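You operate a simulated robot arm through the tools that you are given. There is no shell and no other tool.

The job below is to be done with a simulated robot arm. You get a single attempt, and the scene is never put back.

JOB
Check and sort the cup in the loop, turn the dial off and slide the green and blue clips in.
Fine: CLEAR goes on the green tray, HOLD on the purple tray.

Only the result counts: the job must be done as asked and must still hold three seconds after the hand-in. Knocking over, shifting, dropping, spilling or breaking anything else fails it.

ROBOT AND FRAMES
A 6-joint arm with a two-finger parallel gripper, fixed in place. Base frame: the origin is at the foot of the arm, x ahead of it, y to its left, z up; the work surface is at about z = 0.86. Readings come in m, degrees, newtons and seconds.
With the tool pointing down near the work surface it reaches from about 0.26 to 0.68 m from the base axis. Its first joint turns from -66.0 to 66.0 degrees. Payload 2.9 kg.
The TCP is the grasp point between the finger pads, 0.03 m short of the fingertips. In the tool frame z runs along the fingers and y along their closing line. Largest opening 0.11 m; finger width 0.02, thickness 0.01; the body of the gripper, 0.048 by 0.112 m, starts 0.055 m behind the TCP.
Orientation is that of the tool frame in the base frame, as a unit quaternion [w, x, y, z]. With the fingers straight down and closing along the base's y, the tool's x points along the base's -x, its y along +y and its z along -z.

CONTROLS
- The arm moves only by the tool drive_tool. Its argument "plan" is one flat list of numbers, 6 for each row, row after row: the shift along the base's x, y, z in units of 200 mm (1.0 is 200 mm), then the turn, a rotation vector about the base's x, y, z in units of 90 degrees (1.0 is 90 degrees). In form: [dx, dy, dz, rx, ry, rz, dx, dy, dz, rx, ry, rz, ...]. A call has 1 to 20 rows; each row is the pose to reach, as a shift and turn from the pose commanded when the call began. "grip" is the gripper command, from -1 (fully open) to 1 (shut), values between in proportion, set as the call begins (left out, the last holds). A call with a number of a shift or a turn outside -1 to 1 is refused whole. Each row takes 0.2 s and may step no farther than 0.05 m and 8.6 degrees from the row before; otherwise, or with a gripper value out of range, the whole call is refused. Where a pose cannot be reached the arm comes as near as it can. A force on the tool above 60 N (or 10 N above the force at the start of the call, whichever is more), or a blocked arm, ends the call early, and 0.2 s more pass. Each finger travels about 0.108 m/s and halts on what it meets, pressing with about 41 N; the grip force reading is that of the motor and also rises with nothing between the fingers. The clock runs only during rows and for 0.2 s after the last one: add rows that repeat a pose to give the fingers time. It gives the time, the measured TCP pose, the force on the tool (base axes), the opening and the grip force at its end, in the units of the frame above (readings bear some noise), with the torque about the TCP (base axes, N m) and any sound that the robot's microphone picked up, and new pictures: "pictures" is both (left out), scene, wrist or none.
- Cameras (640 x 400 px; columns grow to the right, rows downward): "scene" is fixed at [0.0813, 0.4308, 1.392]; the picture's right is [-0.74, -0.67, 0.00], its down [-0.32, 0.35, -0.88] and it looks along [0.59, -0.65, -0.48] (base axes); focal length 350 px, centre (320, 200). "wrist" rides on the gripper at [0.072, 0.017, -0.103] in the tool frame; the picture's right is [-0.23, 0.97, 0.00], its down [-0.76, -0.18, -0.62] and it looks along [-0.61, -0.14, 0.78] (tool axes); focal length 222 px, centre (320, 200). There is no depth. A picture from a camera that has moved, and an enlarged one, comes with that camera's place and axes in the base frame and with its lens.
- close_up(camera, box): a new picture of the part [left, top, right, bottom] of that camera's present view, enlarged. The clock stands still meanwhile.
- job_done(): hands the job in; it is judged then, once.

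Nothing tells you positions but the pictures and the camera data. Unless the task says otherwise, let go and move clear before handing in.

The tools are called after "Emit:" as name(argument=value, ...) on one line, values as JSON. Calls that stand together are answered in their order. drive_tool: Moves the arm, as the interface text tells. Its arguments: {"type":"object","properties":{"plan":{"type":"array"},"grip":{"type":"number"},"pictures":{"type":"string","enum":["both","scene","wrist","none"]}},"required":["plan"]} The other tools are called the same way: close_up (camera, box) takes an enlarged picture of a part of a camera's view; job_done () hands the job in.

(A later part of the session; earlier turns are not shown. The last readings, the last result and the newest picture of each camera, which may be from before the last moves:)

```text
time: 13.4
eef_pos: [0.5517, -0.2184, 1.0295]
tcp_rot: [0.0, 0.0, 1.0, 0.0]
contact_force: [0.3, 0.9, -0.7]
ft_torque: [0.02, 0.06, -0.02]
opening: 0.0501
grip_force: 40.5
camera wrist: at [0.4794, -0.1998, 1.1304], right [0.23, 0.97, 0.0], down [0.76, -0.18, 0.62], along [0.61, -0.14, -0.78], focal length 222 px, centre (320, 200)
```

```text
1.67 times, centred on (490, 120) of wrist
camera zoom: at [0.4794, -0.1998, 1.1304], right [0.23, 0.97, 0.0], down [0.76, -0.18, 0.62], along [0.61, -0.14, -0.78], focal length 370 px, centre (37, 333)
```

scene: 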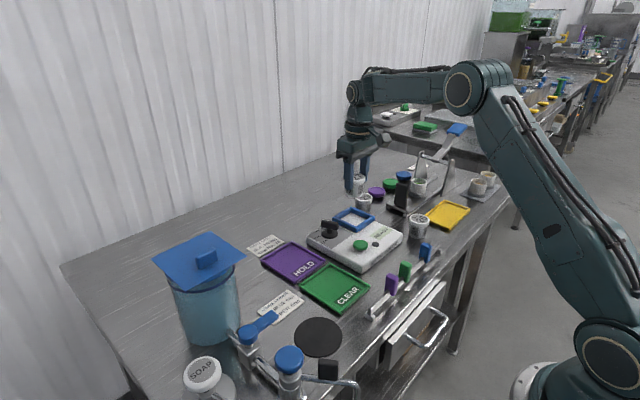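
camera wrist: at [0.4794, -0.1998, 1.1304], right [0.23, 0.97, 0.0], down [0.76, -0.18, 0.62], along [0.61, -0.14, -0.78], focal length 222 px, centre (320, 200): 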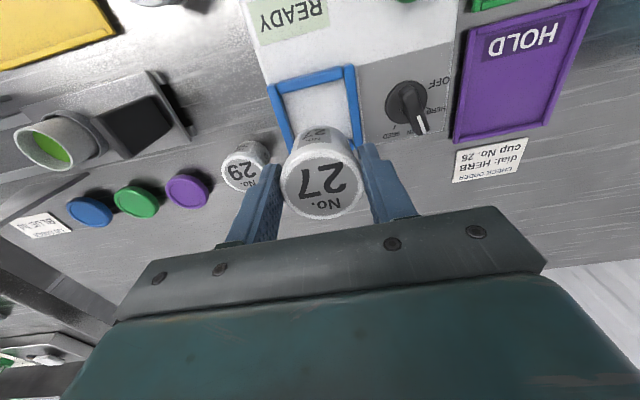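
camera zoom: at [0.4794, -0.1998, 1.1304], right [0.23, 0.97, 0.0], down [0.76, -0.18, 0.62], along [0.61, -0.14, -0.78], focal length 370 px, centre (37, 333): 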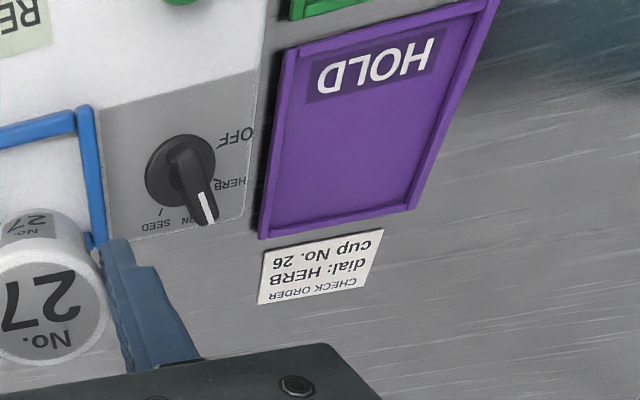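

The cup is held and clear of the loop. The purple tray spans about x 0.518–0.635 and y -0.063–0.041, so I'll carry the cup over its centre at this height.

Emit:
drive_tool(plan=[0.02, -0.0, 0.05, 0, 0, 0, 0.03, 0.1, 0.1, 0, 0, 0, 0.05, 0.25, 0.1, 0, 0, 0, 0.065, 0.4, 0.1, 0, 0, 0, 0.08, 0.55, 0.1, 0, 0, 0, 0.1, 0.7, 0.1, 0, 0, 0, 0.115, 0.85, 0.1, 0, 0, 0, 0.1255, 0.95, 0.1, 0, 0, 0, 0.1255, 1.0, 0.1, 0, 0, 0, 0.1255, 1.0, 0.1, 0, 0, 0])

Emit:
close_up(camera="scene", box=[230, 170, 390, 290])

Emit:
close_up(camera="wrist", box=[200, 40, 460, 240])

```text
time: 15.6
eef_pos: [0.5751, -0.0181, 1.0496]
tcp_rot: [0.001, 0.0, 1.0, 0.0]
contact_force: [0.0, 0.5, -0.5]
ft_torque: [0.0, -0.01, 0.0]
opening: 0.0501
grip_force: 41.0
camera wrist: at [0.5036, -0.0002, 1.1507], right [0.23, 0.97, 0.0], down [0.76, -0.18, 0.62], along [0.61, -0.14, -0.78], focal length 222 px, centre (320, 200)
```

scene: 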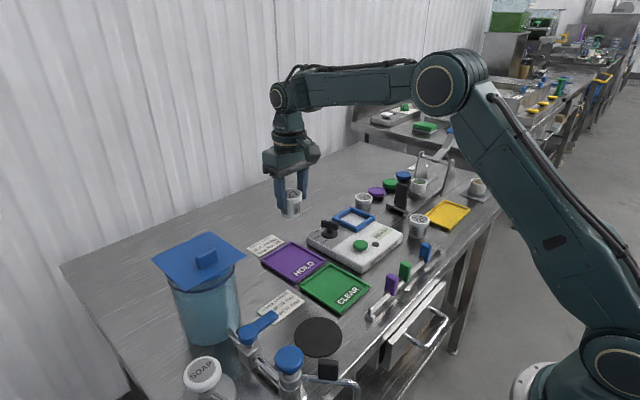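
wrist: 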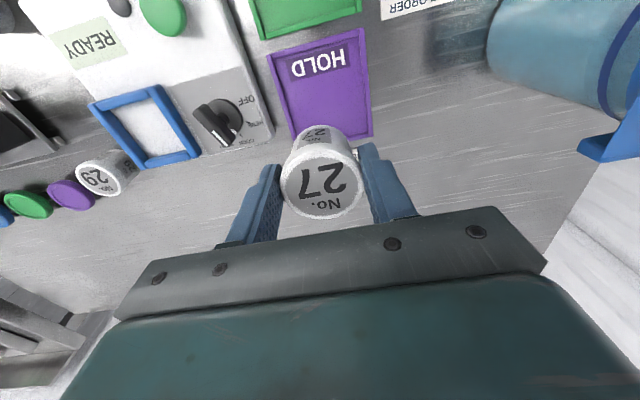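

```text
3.33 times, centred on (310, 230) of scene
camera zoom: at [0.0813, 0.4309, 1.392], right [-0.74, -0.67, 0.0], down [-0.32, 0.35, -0.88], along [0.59, -0.65, -0.48], focal length 1166 px, centre (353, 100)
```

zoom: 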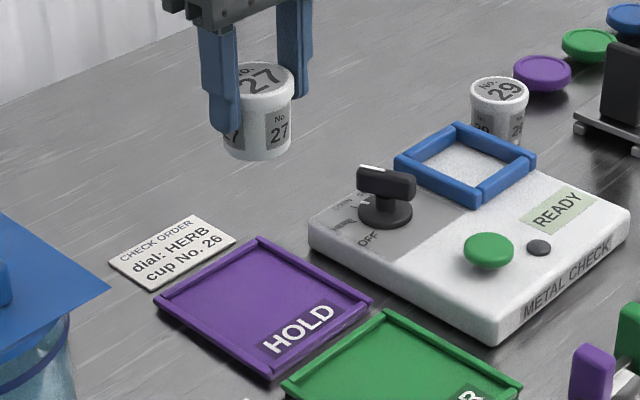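

```text
2.00 times, centred on (330, 140) of wrist
camera zoom: at [0.5036, -0.0002, 1.1507], right [0.23, 0.97, 0.0], down [0.76, -0.18, 0.62], along [0.61, -0.14, -0.78], focal length 444 px, centre (300, 320)
```

zoom: 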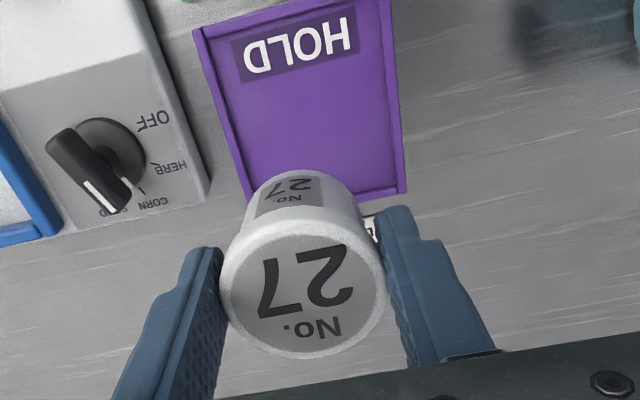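

The cup hangs over the tray, and I make the tray centre (0.577, -0.010). I'll shift slightly in y and lower to just above the surface.

Emit:
drive_tool(plan=[0.0, 0.038, -0.05, 0, 0, 0, 0, 0.038, -0.2, 0, 0, 0, 0, 0.038, -0.35, 0, 0, 0, 0, 0.038, -0.5, 0, 0, 0, 0, 0.038, -0.58, 0, 0, 0, 0, 0.038, -0.6, 0, 0, 0, 0, 0.038, -0.6, 0, 0, 0])

Emit:
close_up(camera="scene", box=[250, 215, 350, 290])

```text
time: 17.2
eef_pos: [0.5763, -0.0109, 0.9266]
tcp_rot: [0.0, 0.0, 1.0, 0.0]
contact_force: [-1.5, 0.4, -0.6]
ft_torque: [0.0, -0.02, 0.01]
opening: 0.0502
grip_force: 41.6
camera wrist: at [0.5042, 0.0065, 1.0291], right [0.23, 0.97, 0.0], down [0.76, -0.18, 0.62], along [0.61, -0.14, -0.78], focal length 222 px, centre (320, 200)
```

scene: 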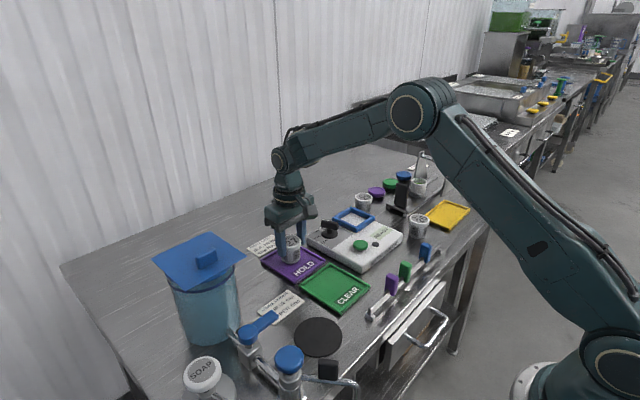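
wrist: 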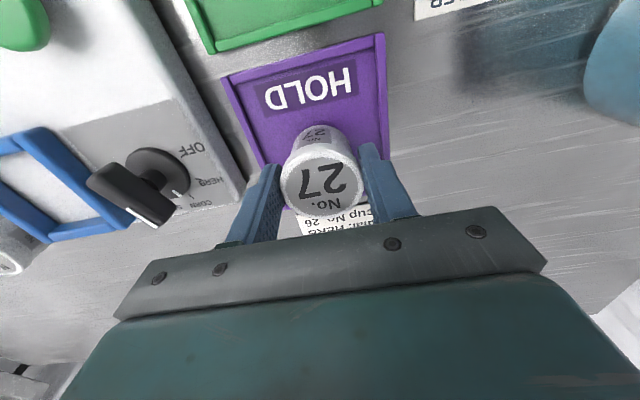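

```text
5.33 times, centred on (300, 252) of scene
camera zoom: at [0.0813, 0.4308, 1.392], right [-0.74, -0.67, 0.0], down [-0.32, 0.35, -0.88], along [0.59, -0.65, -0.48], focal length 1865 px, centre (427, -80)
```

zoom: 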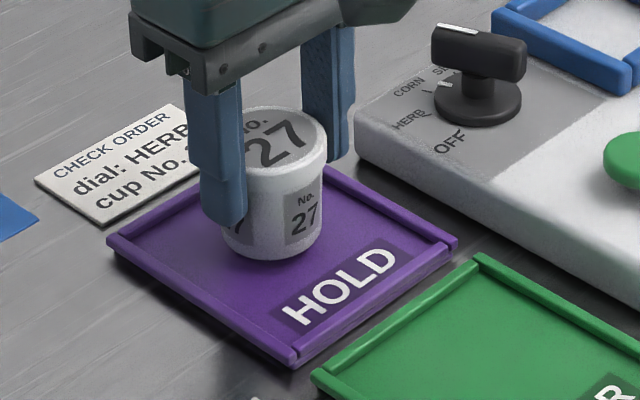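

The cup is over the tray's centre within a few millimetres and almost down. I'll lower in 2 mm steps until I feel contact.

Emit:
drive_tool(plan=[0, 0, -0.01, 0, 0, 0, 0, 0, -0.02, 0, 0, 0, 0, 0, -0.03, 0, 0, 0, 0, 0, -0.04, 0, 0, 0, 0, 0, -0.04, 0, 0, 0], pictures="none")

Emit:
close_up(camera="scene", box=[265, 220, 325, 270])

```text
time: 18.4
eef_pos: [0.5763, -0.0119, 0.92]
tcp_rot: [0.0, 0.001, 1.0, 0.001]
contact_force: [-2.1, -1.0, 8.7]
ft_torque: [0.06, 0.21, 0.03]
opening: 0.0503
grip_force: 40.6
```

```text
8.00 times, centred on (295, 245) of scene
camera zoom: at [0.0811, 0.4308, 1.392], right [-0.74, -0.67, 0.0], down [-0.32, 0.35, -0.88], along [0.59, -0.65, -0.48], focal length 2798 px, centre (520, -160)
```

zoom: 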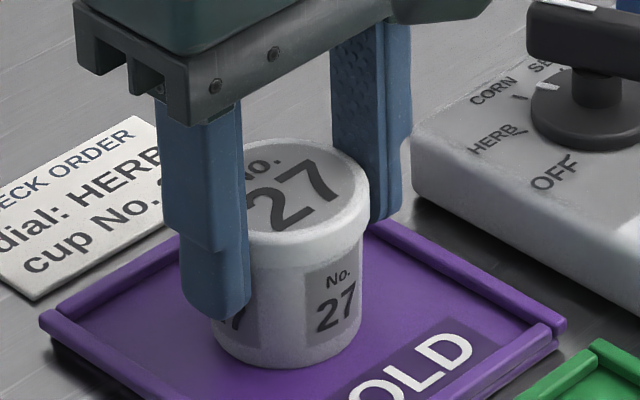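

The cup is down, with 8.7 N of contact. I'll open the fingers to release it, then check.

Emit:
drive_tool(plan=[0, 0, 0.005, 0, 0, 0, 0, 0, 0.005, 0, 0, 0, 0, 0, 0.005, 0, 0, 0, 0, 0, 0.005, 0, 0, 0], grip=-0.45, pictures="none")

Emit:
close_up(camera="scene", box=[265, 220, 325, 270])

```text
time: 19.4
eef_pos: [0.5756, -0.0121, 0.9199]
tcp_rot: [-0.001, 0.0, 1.0, 0.0]
contact_force: [0.3, 0.5, -0.7]
ft_torque: [0.03, 0.01, -0.01]
opening: 0.0797
grip_force: 0.1
```

```text
8.00 times, centred on (295, 245) of scene
camera zoom: at [0.0813, 0.4308, 1.392], right [-0.74, -0.67, 0.0], down [-0.32, 0.35, -0.88], along [0.59, -0.65, -0.48], focal length 2798 px, centre (520, -160)
```

zoom: 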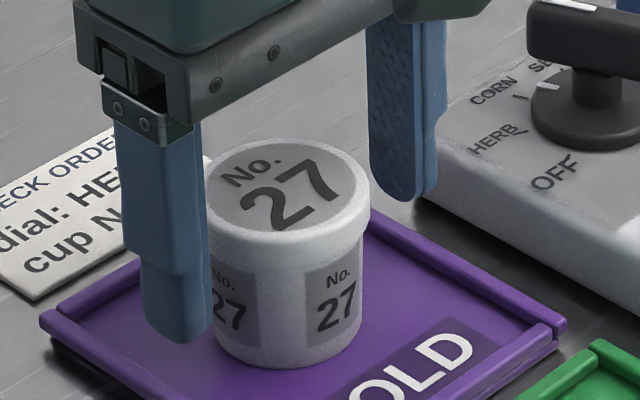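

Cup 27 stands upright on the purple tray. I'll lift clear straight up, then head for the dial.

Emit:
drive_tool(plan=[0, 0, 0.1, 0, 0, 0, 0, 0, 0.25, 0, 0, 0, 0, 0, 0.45, 0, 0, 0, 0, 0, 0.65, 0, 0, 0, -0.0, -0.2, 0.65, 0, 0, 0, -0.04, -0.4, 0.65, 0, 0, 0, -0.075, -0.595, 0.65, 0, 0, 0, -0.075, -0.595, 0.65, 0, 0, 0.09, -0.075, -0.595, 0.65, 0, 0, 0.18, -0.075, -0.595, 0.65, 0, 0, 0.21, -0.075, -0.595, 0.65, 0, 0, 0.21])

Emit:
close_up(camera="scene", box=[250, 160, 390, 280])

Emit:
close_up(camera="wrist", box=[200, 40, 460, 240])

```text
time: 21.8
eef_pos: [0.5613, -0.1294, 1.0507]
tcp_rot: [0.0, -0.165, 0.986, 0.0]
contact_force: [-1.1, 0.3, 0.4]
ft_torque: [0.03, 0.0, -0.01]
opening: 0.0798
grip_force: 0.0
camera wrist: at [0.4877, -0.1362, 1.1524], right [-0.1, 0.99, 0.0], down [0.78, 0.08, 0.62], along [0.62, 0.06, -0.78], focal length 222 px, centre (320, 200)
```

scene: 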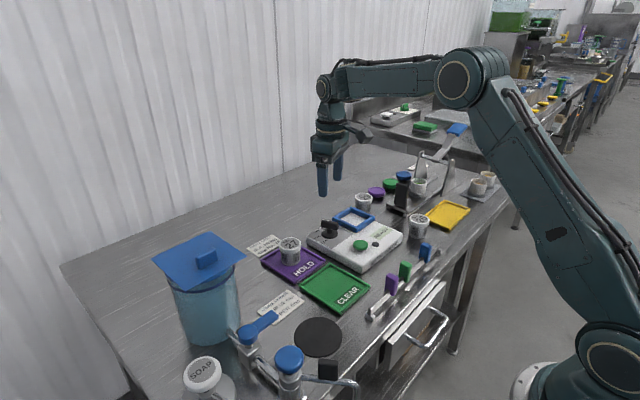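
wrist: 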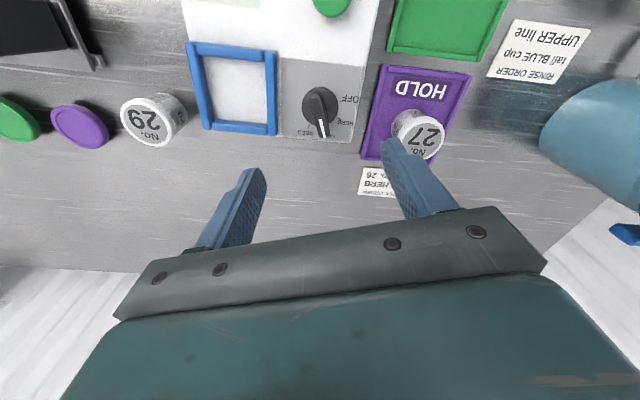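

```text
3.33 times, centred on (320, 220) of scene
camera zoom: at [0.0813, 0.4308, 1.392], right [-0.74, -0.67, 0.0], down [-0.32, 0.35, -0.88], along [0.59, -0.65, -0.48], focal length 1166 px, centre (320, 133)
```

zoom: 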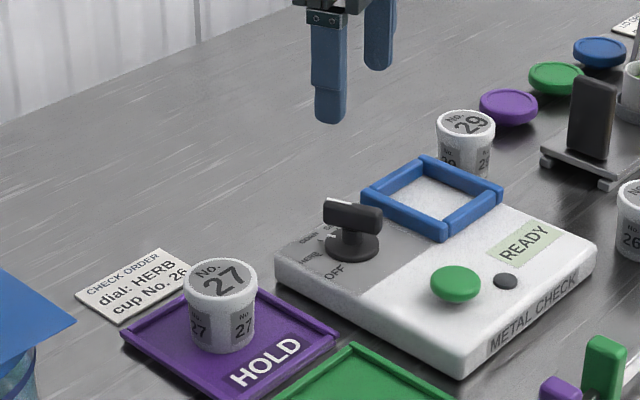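

```text
2.00 times, centred on (330, 140) of wrist
camera zoom: at [0.4877, -0.1362, 1.1524], right [-0.1, 0.99, 0.0], down [0.78, 0.08, 0.62], along [0.62, 0.06, -0.78], focal length 444 px, centre (300, 320)
```

zoom: 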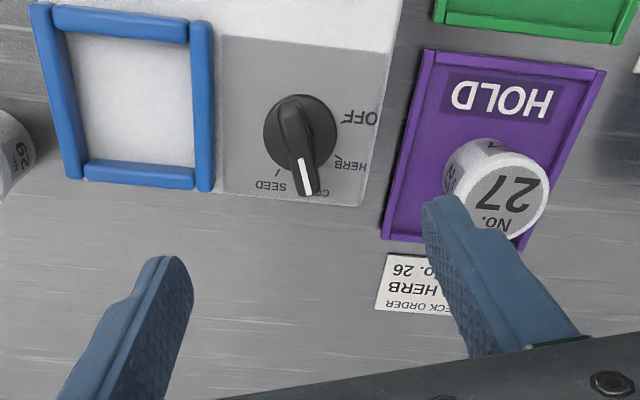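

The wrist camera now sees the whole dial. I'll enlarge it to fix the axis and bar angle.

Emit:
close_up(camera="wrist", box=[290, 70, 370, 150])

Emit:
close_up(camera="scene", box=[305, 205, 355, 250])

```text
5.00 times, centred on (330, 110) of wrist
camera zoom: at [0.4877, -0.1362, 1.1524], right [-0.1, 0.99, 0.0], down [0.78, 0.08, 0.62], along [0.62, 0.06, -0.78], focal length 1111 px, centre (270, 650)
```

zoom: 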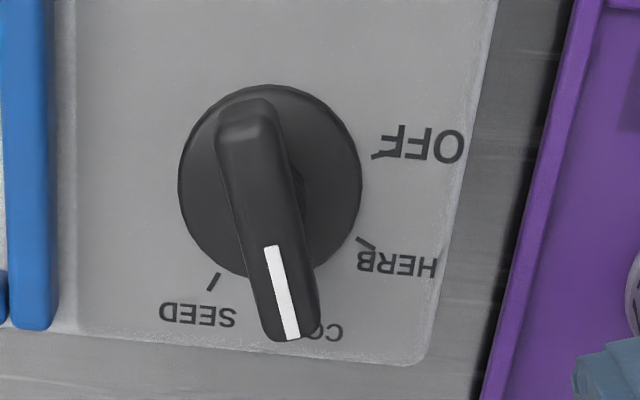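

```text
8.89 times, centred on (330, 228) of scene
camera zoom: at [0.0813, 0.4308, 1.392], right [-0.74, -0.67, 0.0], down [-0.32, 0.35, -0.88], along [0.59, -0.65, -0.48], focal length 3109 px, centre (231, -44)
```

zoom: 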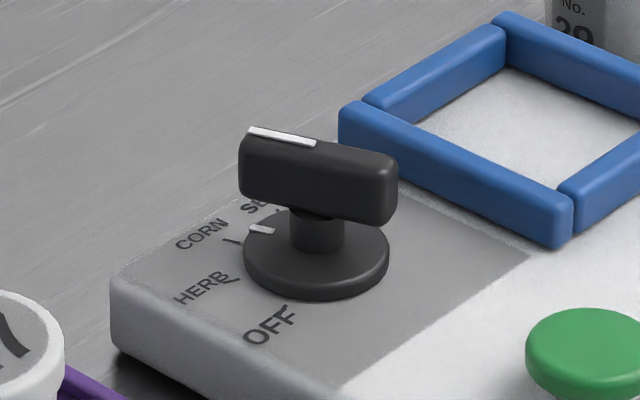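

The dial axis is at (0.5605, -0.129), the bar points 19.7° and OFF is near 107°, so it needs about an 87° counter-clockwise turn. I'll rehearse that wrist turn in the air first to see if it is reachable.

Emit:
drive_tool(plan=[0, 0, 0, 0, 0, 0.09, 0, 0, 0, 0, 0, 0.18, 0, 0, 0, 0, 0, 0.27, 0, 0, 0, 0, 0, 0.36, 0, 0, 0, 0, 0, 0.45, 0, 0, 0, 0, 0, 0.54, 0, 0, 0, 0, 0, 0.63, 0, 0, 0, 0, 0, 0.72, 0, 0, 0, 0, 0, 0.81, 0, 0, 0, 0, 0, 0.9, 0, 0, 0, 0, 0, 0.98, 0, 0, 0, 0, 0, 0.98], pictures="both")

```text
time: 24.4
eef_pos: [0.5609, -0.1302, 1.0508]
tcp_rot: [0.0, 0.805, -0.594, 0.0]
contact_force: [0.4, 0.2, -0.6]
ft_torque: [0.01, -0.04, -0.02]
opening: 0.0798
grip_force: 0.1
camera wrist: at [0.5666, -0.2035, 1.1528], right [-1.0, -0.07, 0.0], down [-0.06, 0.78, 0.62], along [-0.04, 0.62, -0.78], focal length 222 px, centre (320, 200)
```

scene: 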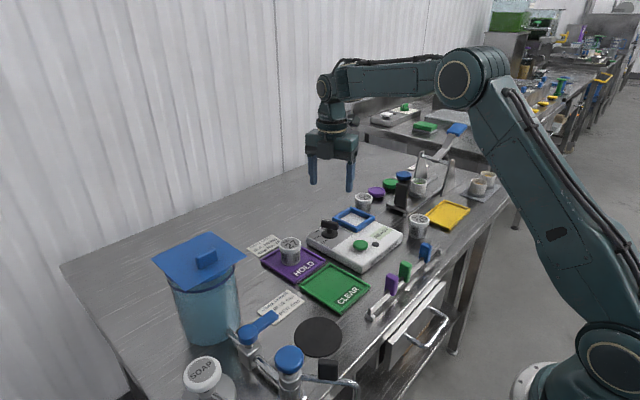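
wrist: 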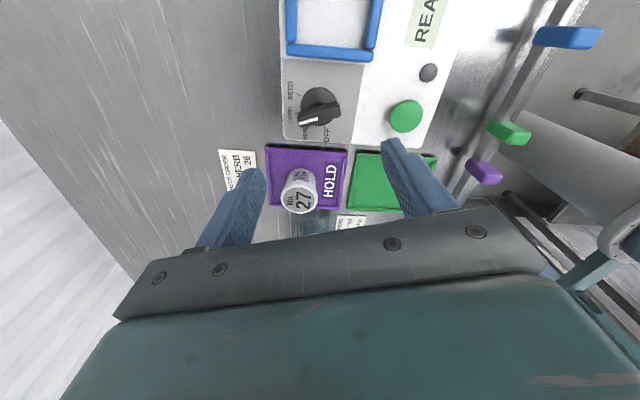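

The full turn to 107° is reachable. I'll turn back to the bar's angle, narrow the fingers to about 0.05 and come down partway.

Emit:
drive_tool(plan=[0, 0, 0, 0, 0, -0.09, 0, 0, 0, 0, 0, -0.18, 0, 0, 0, 0, 0, -0.27, 0, 0, 0, 0, 0, -0.36, 0, 0, 0, 0, 0, -0.45, 0, 0, 0, 0, 0, -0.54, 0, 0, 0, 0, 0, -0.63, 0, 0, 0, 0, 0, -0.72, 0, 0, 0, 0, 0, -0.81, 0, 0, 0, 0, 0, -0.9, 0, 0, 0, 0, 0, -0.971, 0.0025, 0.005, -0.15, 0, 0, -0.971, 0.0025, 0.005, -0.35, 0, 0, -0.971, 0.0025, 0.005, -0.4, 0, 0, -0.971, 0.0025, 0.005, -0.4, 0, 0, -0.971], grip=0.09)

Emit:
close_up(camera="scene", box=[290, 180, 370, 250])

Emit:
close_up(camera="wrist", box=[230, 80, 430, 240])

```text
time: 27.6
eef_pos: [0.5613, -0.1288, 0.9713]
tcp_rot: [0.0, -0.171, 0.985, 0.0]
contact_force: [-0.4, 0.0, 0.1]
ft_torque: [-0.02, 0.02, -0.02]
opening: 0.05
grip_force: 0.1
camera wrist: at [0.4873, -0.1366, 1.0731], right [-0.11, 0.99, 0.0], down [0.78, 0.09, 0.62], along [0.62, 0.07, -0.78], focal length 222 px, centre (320, 200)
```

scene: 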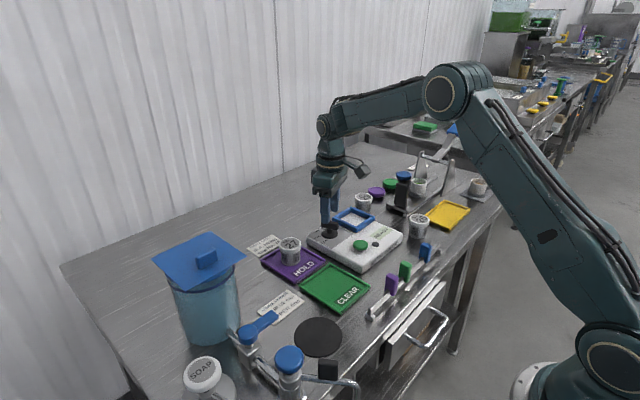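
wrist: 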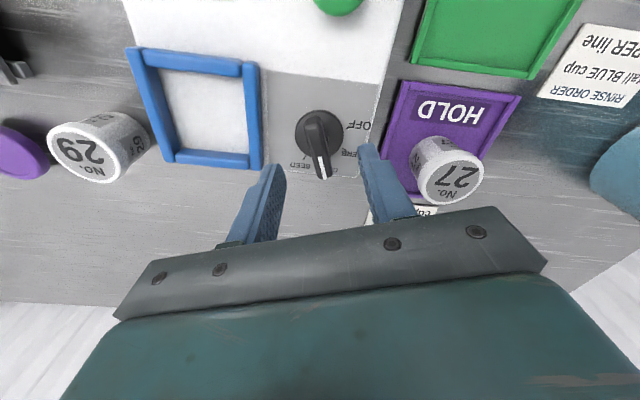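

```text
5.71 times, centred on (330, 215) of scene
camera zoom: at [0.0813, 0.4308, 1.392], right [-0.74, -0.67, 0.0], down [-0.32, 0.35, -0.88], along [0.59, -0.65, -0.48], focal length 1999 px, centre (263, 114)
```

zoom: 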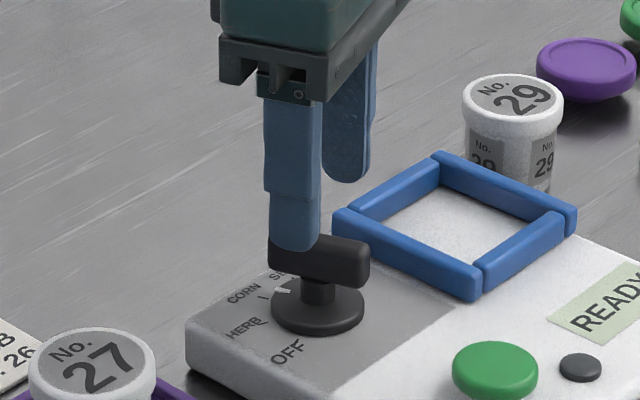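

```text
2.50 times, centred on (330, 160) of wrist
camera zoom: at [0.4873, -0.1366, 1.0731], right [-0.11, 0.99, 0.0], down [0.78, 0.09, 0.62], along [0.62, 0.07, -0.78], focal length 555 px, centre (295, 300)
```

zoom: 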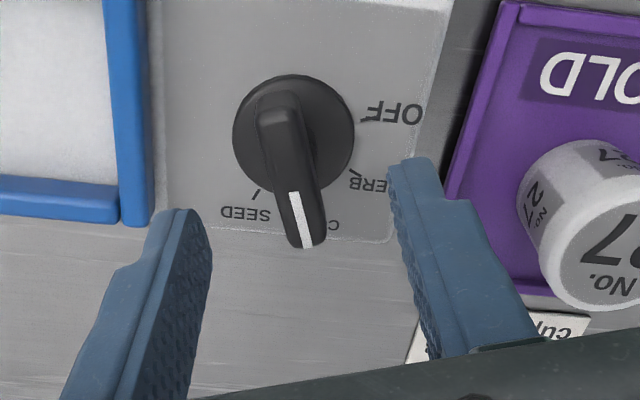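

The fingers line up either side of the bar. I'll lower to TCP z 0.935 (tips at 0.905, above the dial disc).

Emit:
drive_tool(plan=[0, 0, -0.07, 0, 0, 0, 0, 0, -0.13, 0, 0, 0, 0, 0, -0.17, 0, 0, 0, 0, 0, -0.17, 0, 0, 0])

Emit:
close_up(camera="scene", box=[300, 195, 360, 250])

Emit:
close_up(camera="wrist", box=[230, 80, 430, 240])

```text
time: 28.6
eef_pos: [0.5613, -0.1291, 0.9365]
tcp_rot: [0.0, -0.171, 0.985, 0.0]
contact_force: [0.0, 0.7, 0.7]
ft_torque: [0.02, 0.04, -0.04]
opening: 0.0503
grip_force: 0.0
camera wrist: at [0.4879, -0.136, 1.0392], right [-0.11, 0.99, 0.0], down [0.78, 0.09, 0.62], along [0.62, 0.07, -0.78], focal length 222 px, centre (320, 200)
```

scene: 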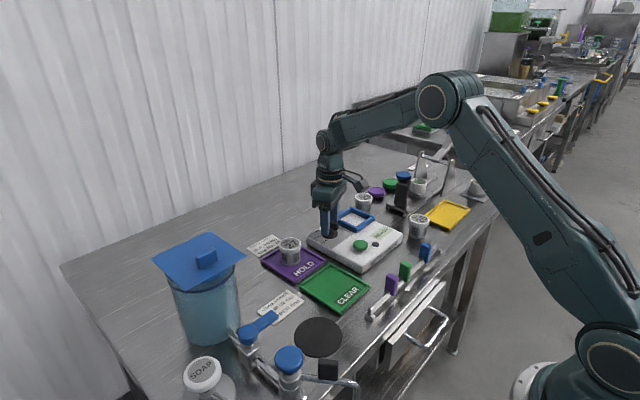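
wrist: 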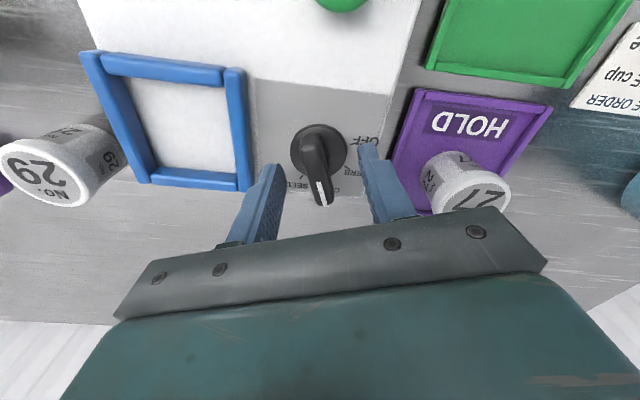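

```text
7.27 times, centred on (330, 222) of scene
camera zoom: at [0.0813, 0.4308, 1.392], right [-0.74, -0.67, 0.0], down [-0.32, 0.35, -0.88], along [0.59, -0.65, -0.48], focal length 2544 px, centre (247, 36)
```

zoom: 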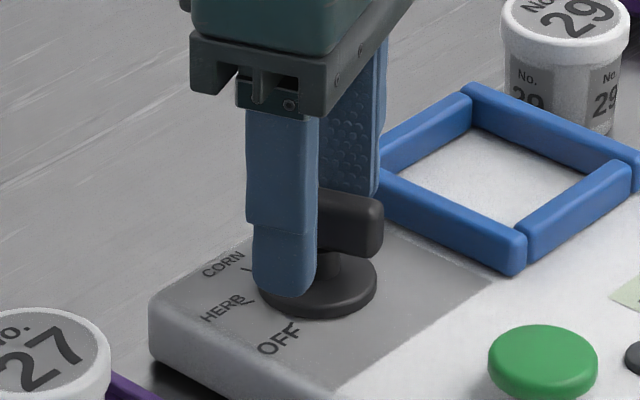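

```text
2.50 times, centred on (330, 160) of wrist
camera zoom: at [0.4879, -0.136, 1.0392], right [-0.11, 0.99, 0.0], down [0.78, 0.09, 0.62], along [0.62, 0.07, -0.78], focal length 555 px, centre (295, 300)
```

zoom: 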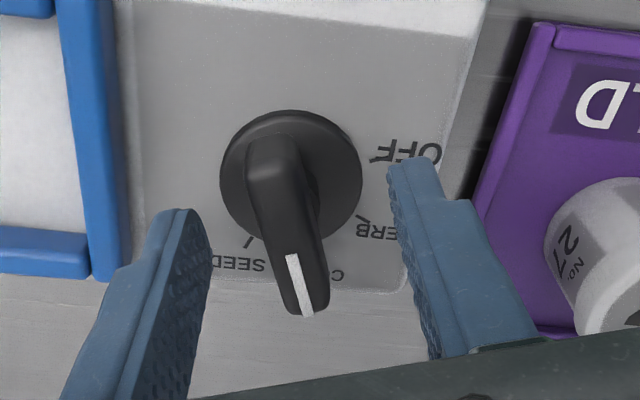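

The bar lies between the pads. I'll close on it and look at the reading before turning.

Emit:
drive_tool(plan=[0, 0, 0, 0, 0, 0, 0, 0, 0, 0, 0, 0, 0, 0, 0, 0, 0, 0], grip=0.9, pictures="none")

Emit:
close_up(camera="wrist", box=[230, 80, 430, 240])

```text
time: 29.4
eef_pos: [0.5608, -0.1299, 0.9375]
tcp_rot: [0.002, -0.171, 0.985, 0.0]
contact_force: [3.5, -10.8, -4.9]
ft_torque: [0.09, -0.69, 0.03]
opening: 0.0129
grip_force: 45.4
```

```text
2.50 times, centred on (330, 160) of wrist
camera zoom: at [0.4881, -0.1369, 1.0392], right [-0.11, 0.99, 0.0], down [0.78, 0.09, 0.62], along [0.62, 0.07, -0.78], focal length 555 px, centre (295, 300)
```

zoom: 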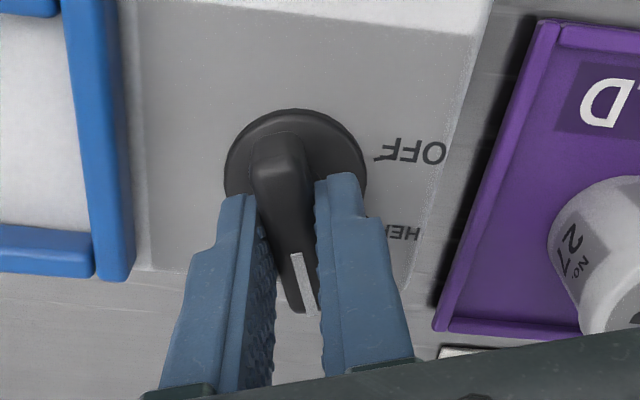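

The grip holds on the 0.013 m bar with a small sideways load, so the axis is about 1 mm further toward -y. I'll correct that and turn a first 25° to see how the dial responds.

Emit:
drive_tool(plan=[0.001, -0.005, 0, 0, 0, 0, 0.001, -0.005, 0, 0, 0, 0.07, 0.001, -0.005, 0, 0, 0, 0.14, 0.001, -0.005, 0, 0, 0, 0.21, 0.001, -0.005, 0, 0, 0, 0.28, 0.001, -0.005, 0, 0, 0, 0.28], pictures="scene")

Emit:
close_up(camera="scene", box=[300, 195, 360, 250])

Emit:
close_up(camera="wrist", box=[230, 80, 430, 240])

```text
time: 30.8
eef_pos: [0.5616, -0.1304, 0.9369]
tcp_rot: [0.0, -0.383, 0.924, 0.001]
contact_force: [3.3, -2.5, 4.0]
ft_torque: [0.21, -0.27, 0.0]
opening: 0.0128
grip_force: 45.2
```

scene: 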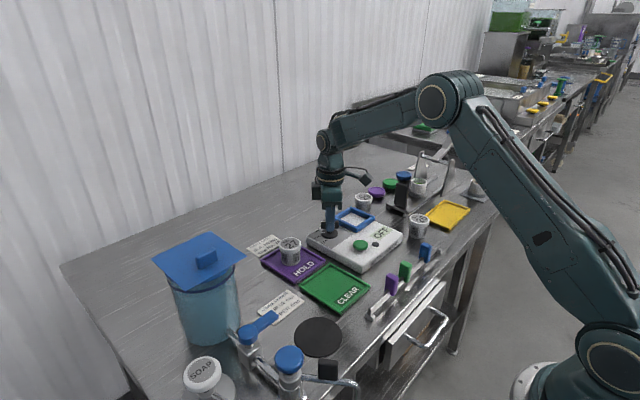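

```text
7.27 times, centred on (330, 222) of scene
camera zoom: at [0.0813, 0.4308, 1.392], right [-0.74, -0.67, 0.0], down [-0.32, 0.35, -0.88], along [0.59, -0.65, -0.48], focal length 2544 px, centre (247, 36)
```

zoom: 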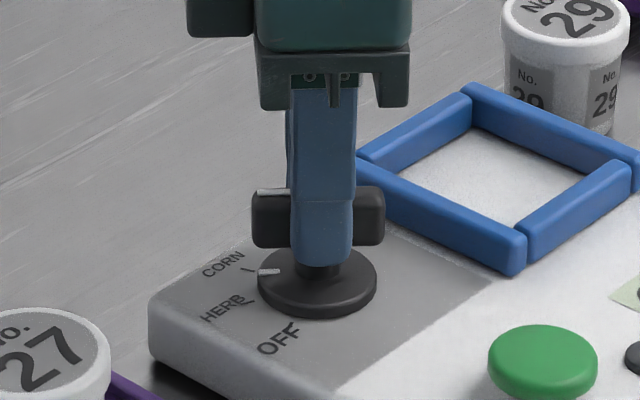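

```text
2.50 times, centred on (330, 160) of wrist
camera zoom: at [0.499, -0.1681, 1.0392], right [-0.53, 0.85, 0.0], down [0.66, 0.41, 0.62], along [0.53, 0.33, -0.78], focal length 555 px, centre (295, 300)
```

zoom: 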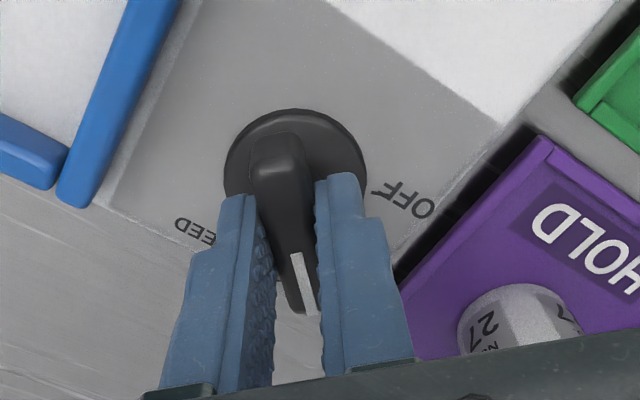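

The dial follows smoothly and the device hasn't moved. I'll continue the rest of the turn to OFF.

Emit:
drive_tool(plan=[0, 0, 0, 0, 0, 0.08, 0, 0, 0, 0, 0, 0.16, 0, 0, 0, 0, 0, 0.24, 0, 0, 0, 0, 0, 0.32, 0, 0, 0, 0, 0, 0.4, 0, 0, 0, 0, 0, 0.48, 0, 0, 0, 0, 0, 0.56, 0, 0, 0, 0, 0, 0.63, 0, 0, 0, 0, 0, 0.69, 0, 0, 0, 0, 0, 0.69], pictures="scene")

Emit:
close_up(camera="scene", box=[300, 195, 360, 250])

Emit:
close_up(camera="wrist", box=[230, 80, 430, 240])

Emit:
close_up(camera="scene", box=[300, 180, 440, 280])

```text
time: 33.0
eef_pos: [0.5621, -0.1307, 0.9362]
tcp_rot: [0.0, 0.804, -0.594, 0.0]
contact_force: [3.6, -1.3, 5.0]
ft_torque: [0.52, 0.14, 0.04]
opening: 0.0128
grip_force: 45.2
```

scene: 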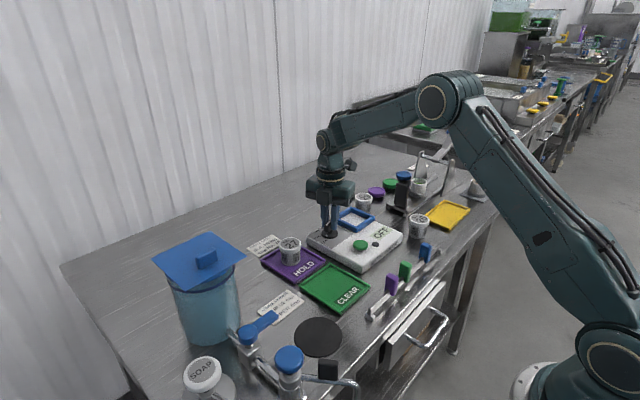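

```text
7.27 times, centred on (330, 222) of scene
camera zoom: at [0.0813, 0.4308, 1.392], right [-0.74, -0.67, 0.0], down [-0.32, 0.35, -0.88], along [0.59, -0.65, -0.48], focal length 2544 px, centre (247, 36)
```

zoom: 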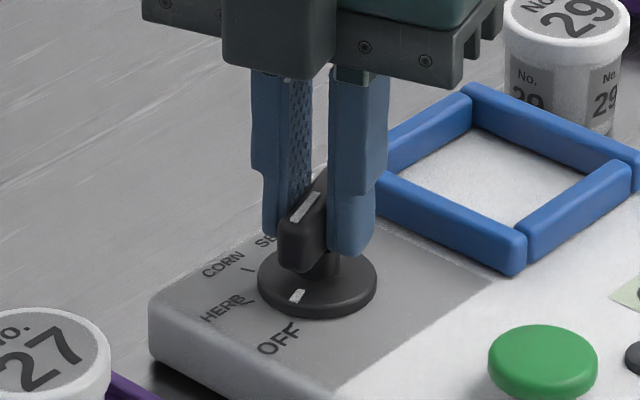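

```text
2.50 times, centred on (330, 160) of wrist
camera zoom: at [0.5675, -0.203, 1.0393], right [-1.0, -0.07, 0.0], down [-0.05, 0.78, 0.62], along [-0.04, 0.62, -0.78], focal length 555 px, centre (295, 300)
```

zoom: 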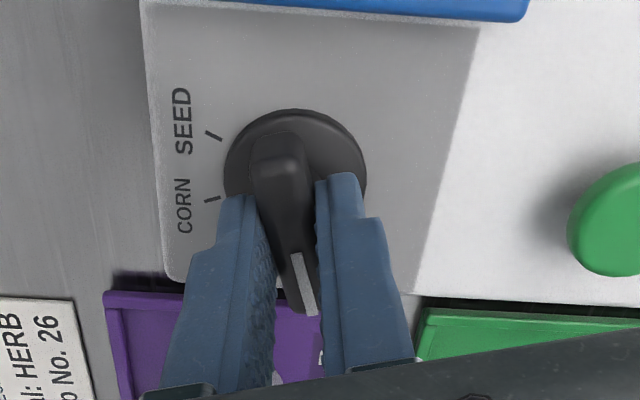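

```text
4.00 times, centred on (370, 230) of scene
camera zoom: at [0.0813, 0.4308, 1.392], right [-0.74, -0.67, 0.0], down [-0.32, 0.35, -0.88], along [0.59, -0.65, -0.48], focal length 1399 px, centre (120, 80)
```

zoom: 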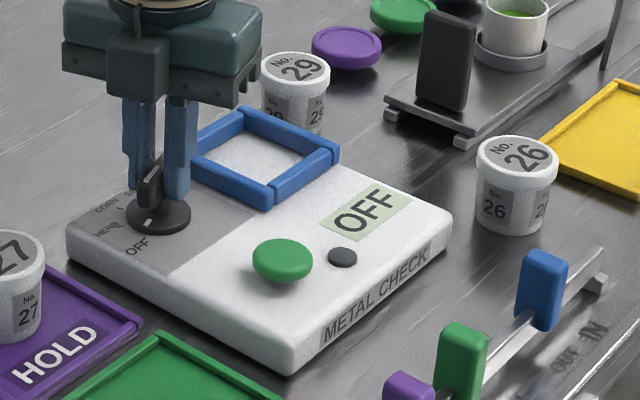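

The display reads OFF. I'll look closely at the mark against the OFF tick before letting go.

Emit:
close_up(camera="scene", box=[322, 222, 354, 246])

```text
16.00 times, centred on (338, 234) of scene
camera zoom: at [0.0813, 0.4308, 1.392], right [-0.74, -0.67, 0.0], down [-0.32, 0.35, -0.88], along [0.59, -0.65, -0.48], focal length 5596 px, centre (32, -344)
```

zoom: 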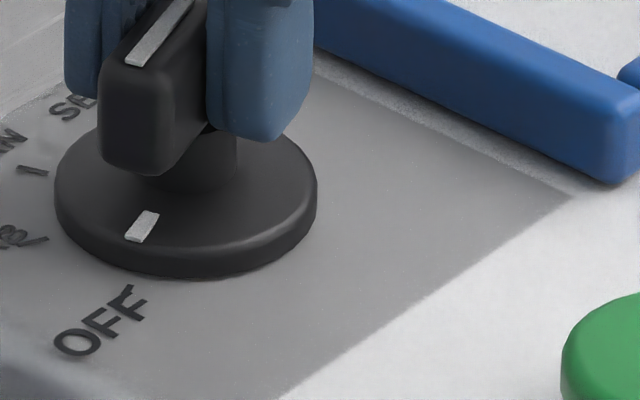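

The mark is within a few degrees of the OFF tick. I'll add about 1.5° to centre it, then release.

Emit:
drive_tool(plan=[0, 0, 0, 0, 0, 0.01, 0, 0, 0, 0, 0, 0.018, 0, 0, 0, 0, 0, 0.018], pictures="none")

```text
time: 33.8
eef_pos: [0.5619, -0.1305, 0.9363]
tcp_rot: [0.0, 0.812, -0.583, 0.001]
contact_force: [4.6, 4.6, 3.6]
ft_torque: [-0.15, -0.12, 0.0]
opening: 0.0128
grip_force: 44.8
```

The tool is at 108.6° with no resisting torque. I'll open the fingers and lift straight off the dial.

Emit:
drive_tool(plan=[0, 0, 0, 0, 0, 0, 0, 0, 0, 0, 0, 0, 0, 0, 0, 0, 0, 0, 0, 0, 0.1, 0, 0, 0, 0, 0, 0.3, 0, 0, 0, 0, 0, 0.5, 0, 0, 0, 0, 0, 0.65, 0, 0, 0, 0, 0, 0.65, 0, 0, 0], grip=0.09)

Emit:
close_up(camera="scene", box=[305, 205, 355, 250])

Emit:
close_up(camera="scene", box=[260, 190, 420, 290])

Emit:
close_up(camera="wrist", box=[250, 40, 410, 140])

```text
time: 35.6
eef_pos: [0.5645, -0.1309, 1.0693]
tcp_rot: [0.0, 0.812, -0.583, 0.0]
contact_force: [0.1, -0.2, 1.2]
ft_torque: [0.0, -0.03, 0.0]
opening: 0.0499
grip_force: 0.1
camera wrist: at [0.5712, -0.2029, 1.1704], right [-1.0, -0.1, 0.0], down [-0.07, 0.78, 0.62], along [-0.06, 0.62, -0.78], focal length 222 px, centre (320, 200)
```

scene: 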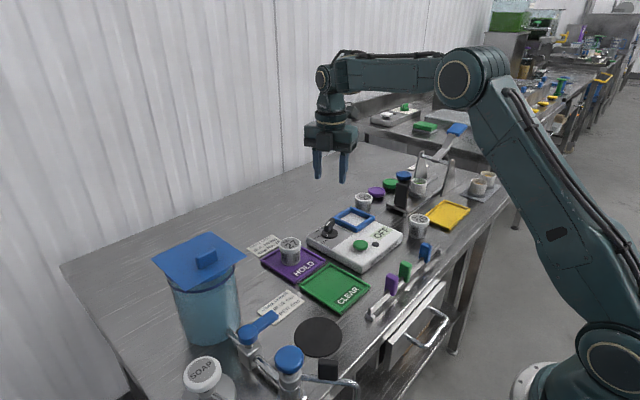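
wrist: 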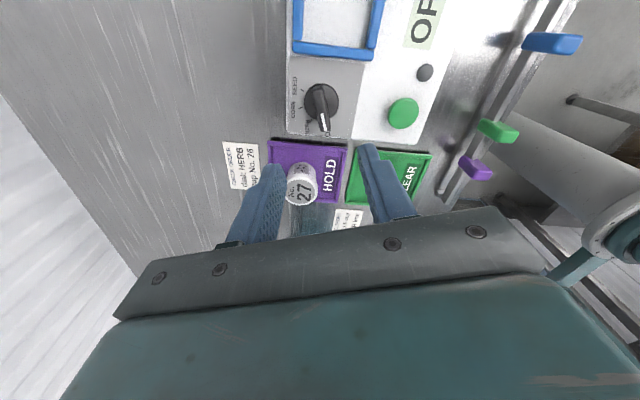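

```text
8.89 times, centred on (330, 228) of scene
camera zoom: at [0.0813, 0.4308, 1.392], right [-0.74, -0.67, 0.0], down [-0.32, 0.35, -0.88], along [0.59, -0.65, -0.48], focal length 3109 px, centre (231, -44)
```

zoom: 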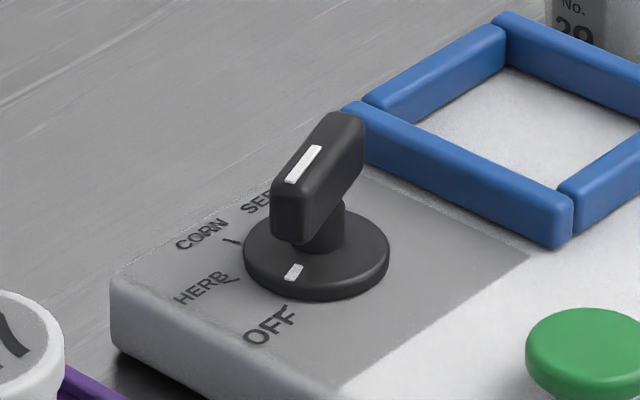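

```text
4.00 times, centred on (340, 240) of scene
camera zoom: at [0.0813, 0.4308, 1.392], right [-0.74, -0.67, 0.0], down [-0.32, 0.35, -0.88], along [0.59, -0.65, -0.48], focal length 1399 px, centre (240, 40)
```

zoom: 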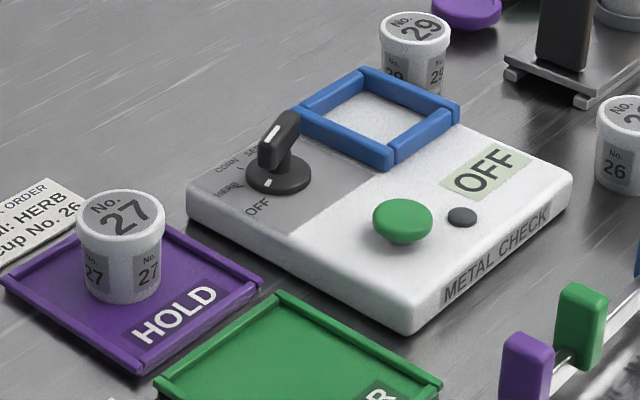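

```text
4.00 times, centred on (330, 90) of wrist
camera zoom: at [0.5712, -0.2029, 1.1704], right [-1.0, -0.1, 0.0], down [-0.07, 0.78, 0.62], along [-0.06, 0.62, -0.78], focal length 888 px, centre (280, 640)
```

zoom: 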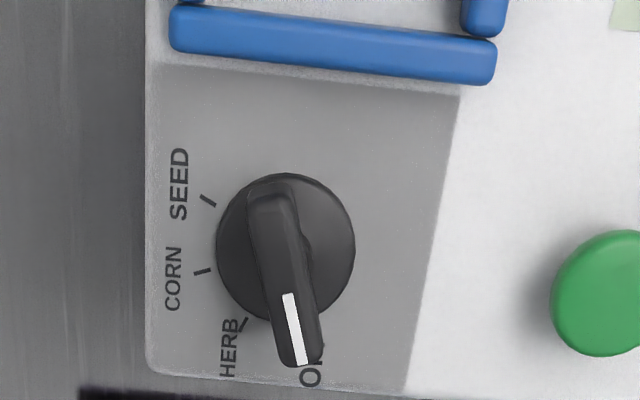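

Dial and display both show OFF and it stays there after release. Next are the clips: I'll move back toward the rail while turning the tool back to its normal orientation.

Emit:
drive_tool(plan=[-0.1, -0.03, 0.02, 0, 0, -0.09, -0.2, -0.06, 0.04, 0, 0, -0.18, -0.3, -0.09, 0.06, 0, 0, -0.27, -0.4, -0.12, 0.08, 0, 0, -0.36, -0.5, -0.15, 0.08, 0, 0, -0.45, -0.6, -0.18, 0.08, 0, 0, -0.54, -0.7, -0.21, 0.08, 0, 0, -0.63, -0.8, -0.24, 0.08, 0, 0, -0.72, -0.9, -0.27, 0.08, 0, 0, -0.81, -1.0, -0.3, 0.08, 0, 0, -0.9, -1.0, -0.3, 0.08, 0, 0, -0.9], pictures="none")

```text
time: 38.0
eef_pos: [0.3611, -0.19, 1.0819]
tcp_rot: [-0.001, -0.238, 0.971, 0.0]
contact_force: [0.1, -0.8, 0.2]
ft_torque: [-0.01, 0.0, 0.03]
opening: 0.0501
grip_force: 0.1
```

I'll finish turning back to the standard orientation above the blue clip and look down at the rail.

Emit:
drive_tool(plan=[-0.03, -0.02, 0, 0, 0, -0.08, -0.06, -0.04, 0, 0, 0, -0.16, -0.09, -0.06, 0, 0, 0, -0.24, -0.1135, -0.083, 0, 0, 0, -0.307, -0.1135, -0.083, 0, 0, 0, -0.307])

Emit:
close_up(camera="wrist", box=[220, 60, 520, 240])

Emit:
close_up(camera="scene", box=[360, 220, 460, 320])

```text
time: 39.2
eef_pos: [0.3391, -0.2065, 1.0814]
tcp_rot: [0.0, 0.002, 1.0, 0.001]
contact_force: [0.6, 0.2, 0.1]
ft_torque: [0.01, 0.02, -0.03]
opening: 0.0499
grip_force: 0.0
camera wrist: at [0.2661, -0.1878, 1.185], right [0.23, 0.97, 0.0], down [0.76, -0.18, 0.62], along [0.61, -0.14, -0.78], focal length 222 px, centre (320, 200)
```

scene: 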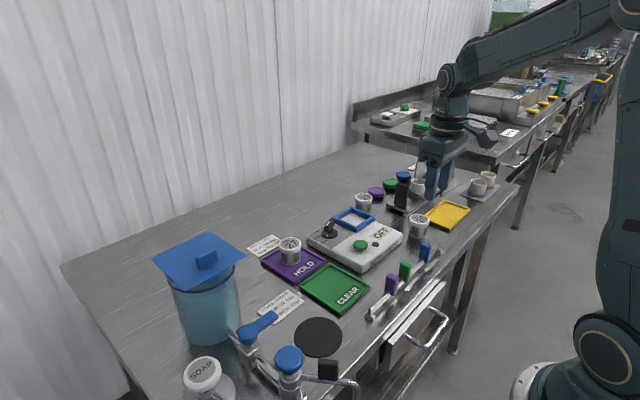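
wrist: 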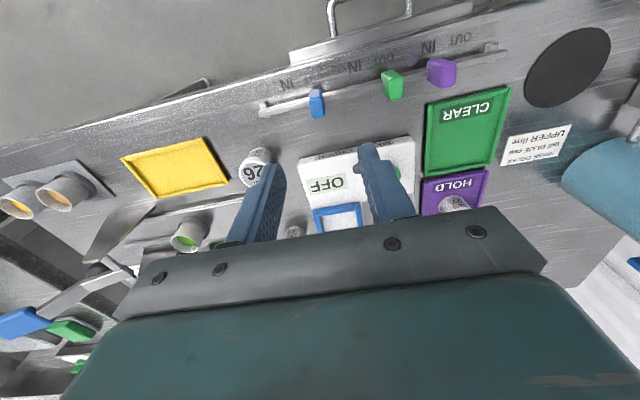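

```text
2.13 times, centred on (370, 150) of wrist
camera zoom: at [0.2661, -0.1878, 1.185], right [0.23, 0.97, 0.0], down [0.76, -0.18, 0.62], along [0.61, -0.14, -0.78], focal length 474 px, centre (213, 307)
```

zoom: 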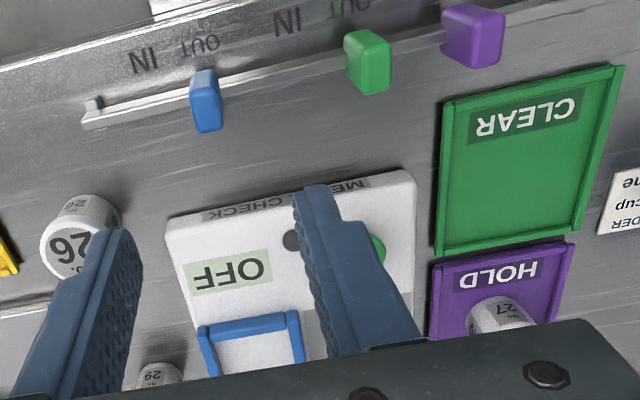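

```text
4.00 times, centred on (410, 270) of scene
camera zoom: at [0.0813, 0.4308, 1.392], right [-0.74, -0.67, 0.0], down [-0.32, 0.35, -0.88], along [0.59, -0.65, -0.48], focal length 1399 px, centre (-40, -80)
```

zoom: 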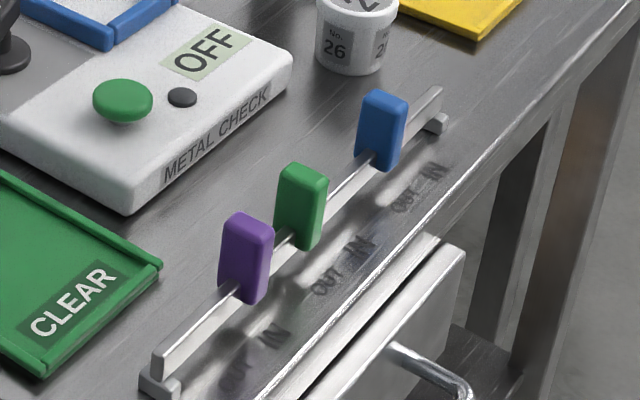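

I'll enlarge the clips from above to measure their tops, widths and the label positions.

Emit:
close_up(camera="wrist", box=[255, 65, 345, 130])

Emit:
close_up(camera="wrist", box=[340, 30, 480, 110])

Emit:
close_up(camera="scene", box=[408, 232, 448, 265])

Emit:
close_up(camera="scene", box=[370, 250, 420, 300])

```text
6.15 times, centred on (300, 98) of wrist
camera zoom: at [0.2661, -0.1878, 1.185], right [0.23, 0.97, 0.0], down [0.76, -0.18, 0.62], along [0.61, -0.14, -0.78], focal length 1367 px, centre (443, 831)
```

zoom: 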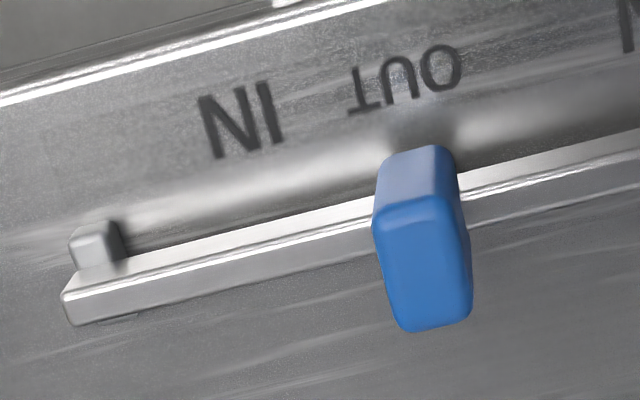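

```text
4.57 times, centred on (410, 70) of wrist
camera zoom: at [0.2661, -0.1878, 1.185], right [0.23, 0.97, 0.0], down [0.76, -0.18, 0.62], along [0.61, -0.14, -0.78], focal length 1015 px, centre (-91, 794)
```

zoom: 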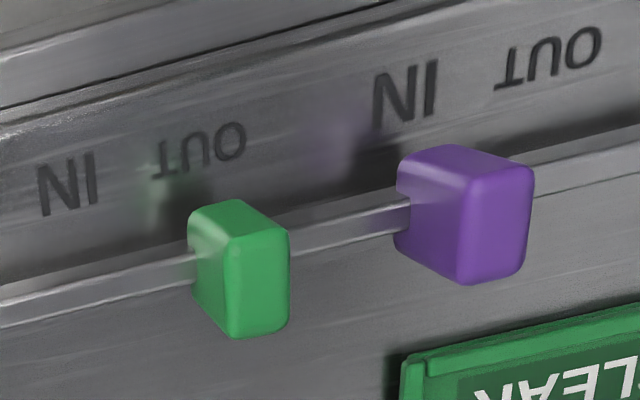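

```text
12.12 times, centred on (428, 248) of scene
camera zoom: at [0.0813, 0.4308, 1.392], right [-0.74, -0.67, 0.0], down [-0.32, 0.35, -0.88], along [0.59, -0.65, -0.48], focal length 4240 px, centre (-989, -388)
```

zoom: 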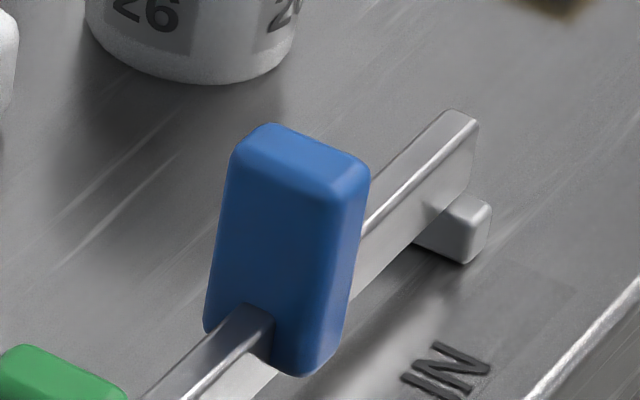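

```text
8.00 times, centred on (395, 275) of scene
camera zoom: at [0.0813, 0.4308, 1.392], right [-0.74, -0.67, 0.0], down [-0.32, 0.35, -0.88], along [0.59, -0.65, -0.48], focal length 2798 px, centre (-280, -400)
```

zoom: 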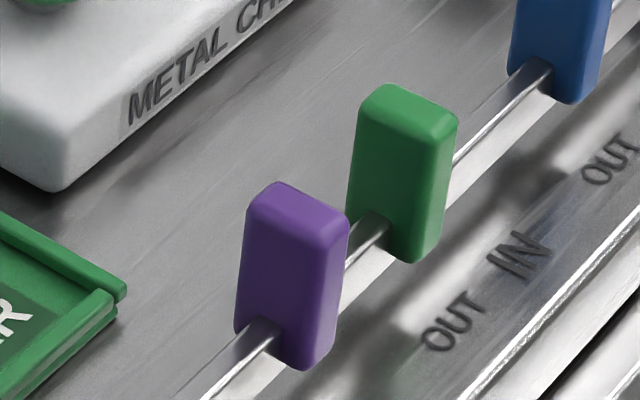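

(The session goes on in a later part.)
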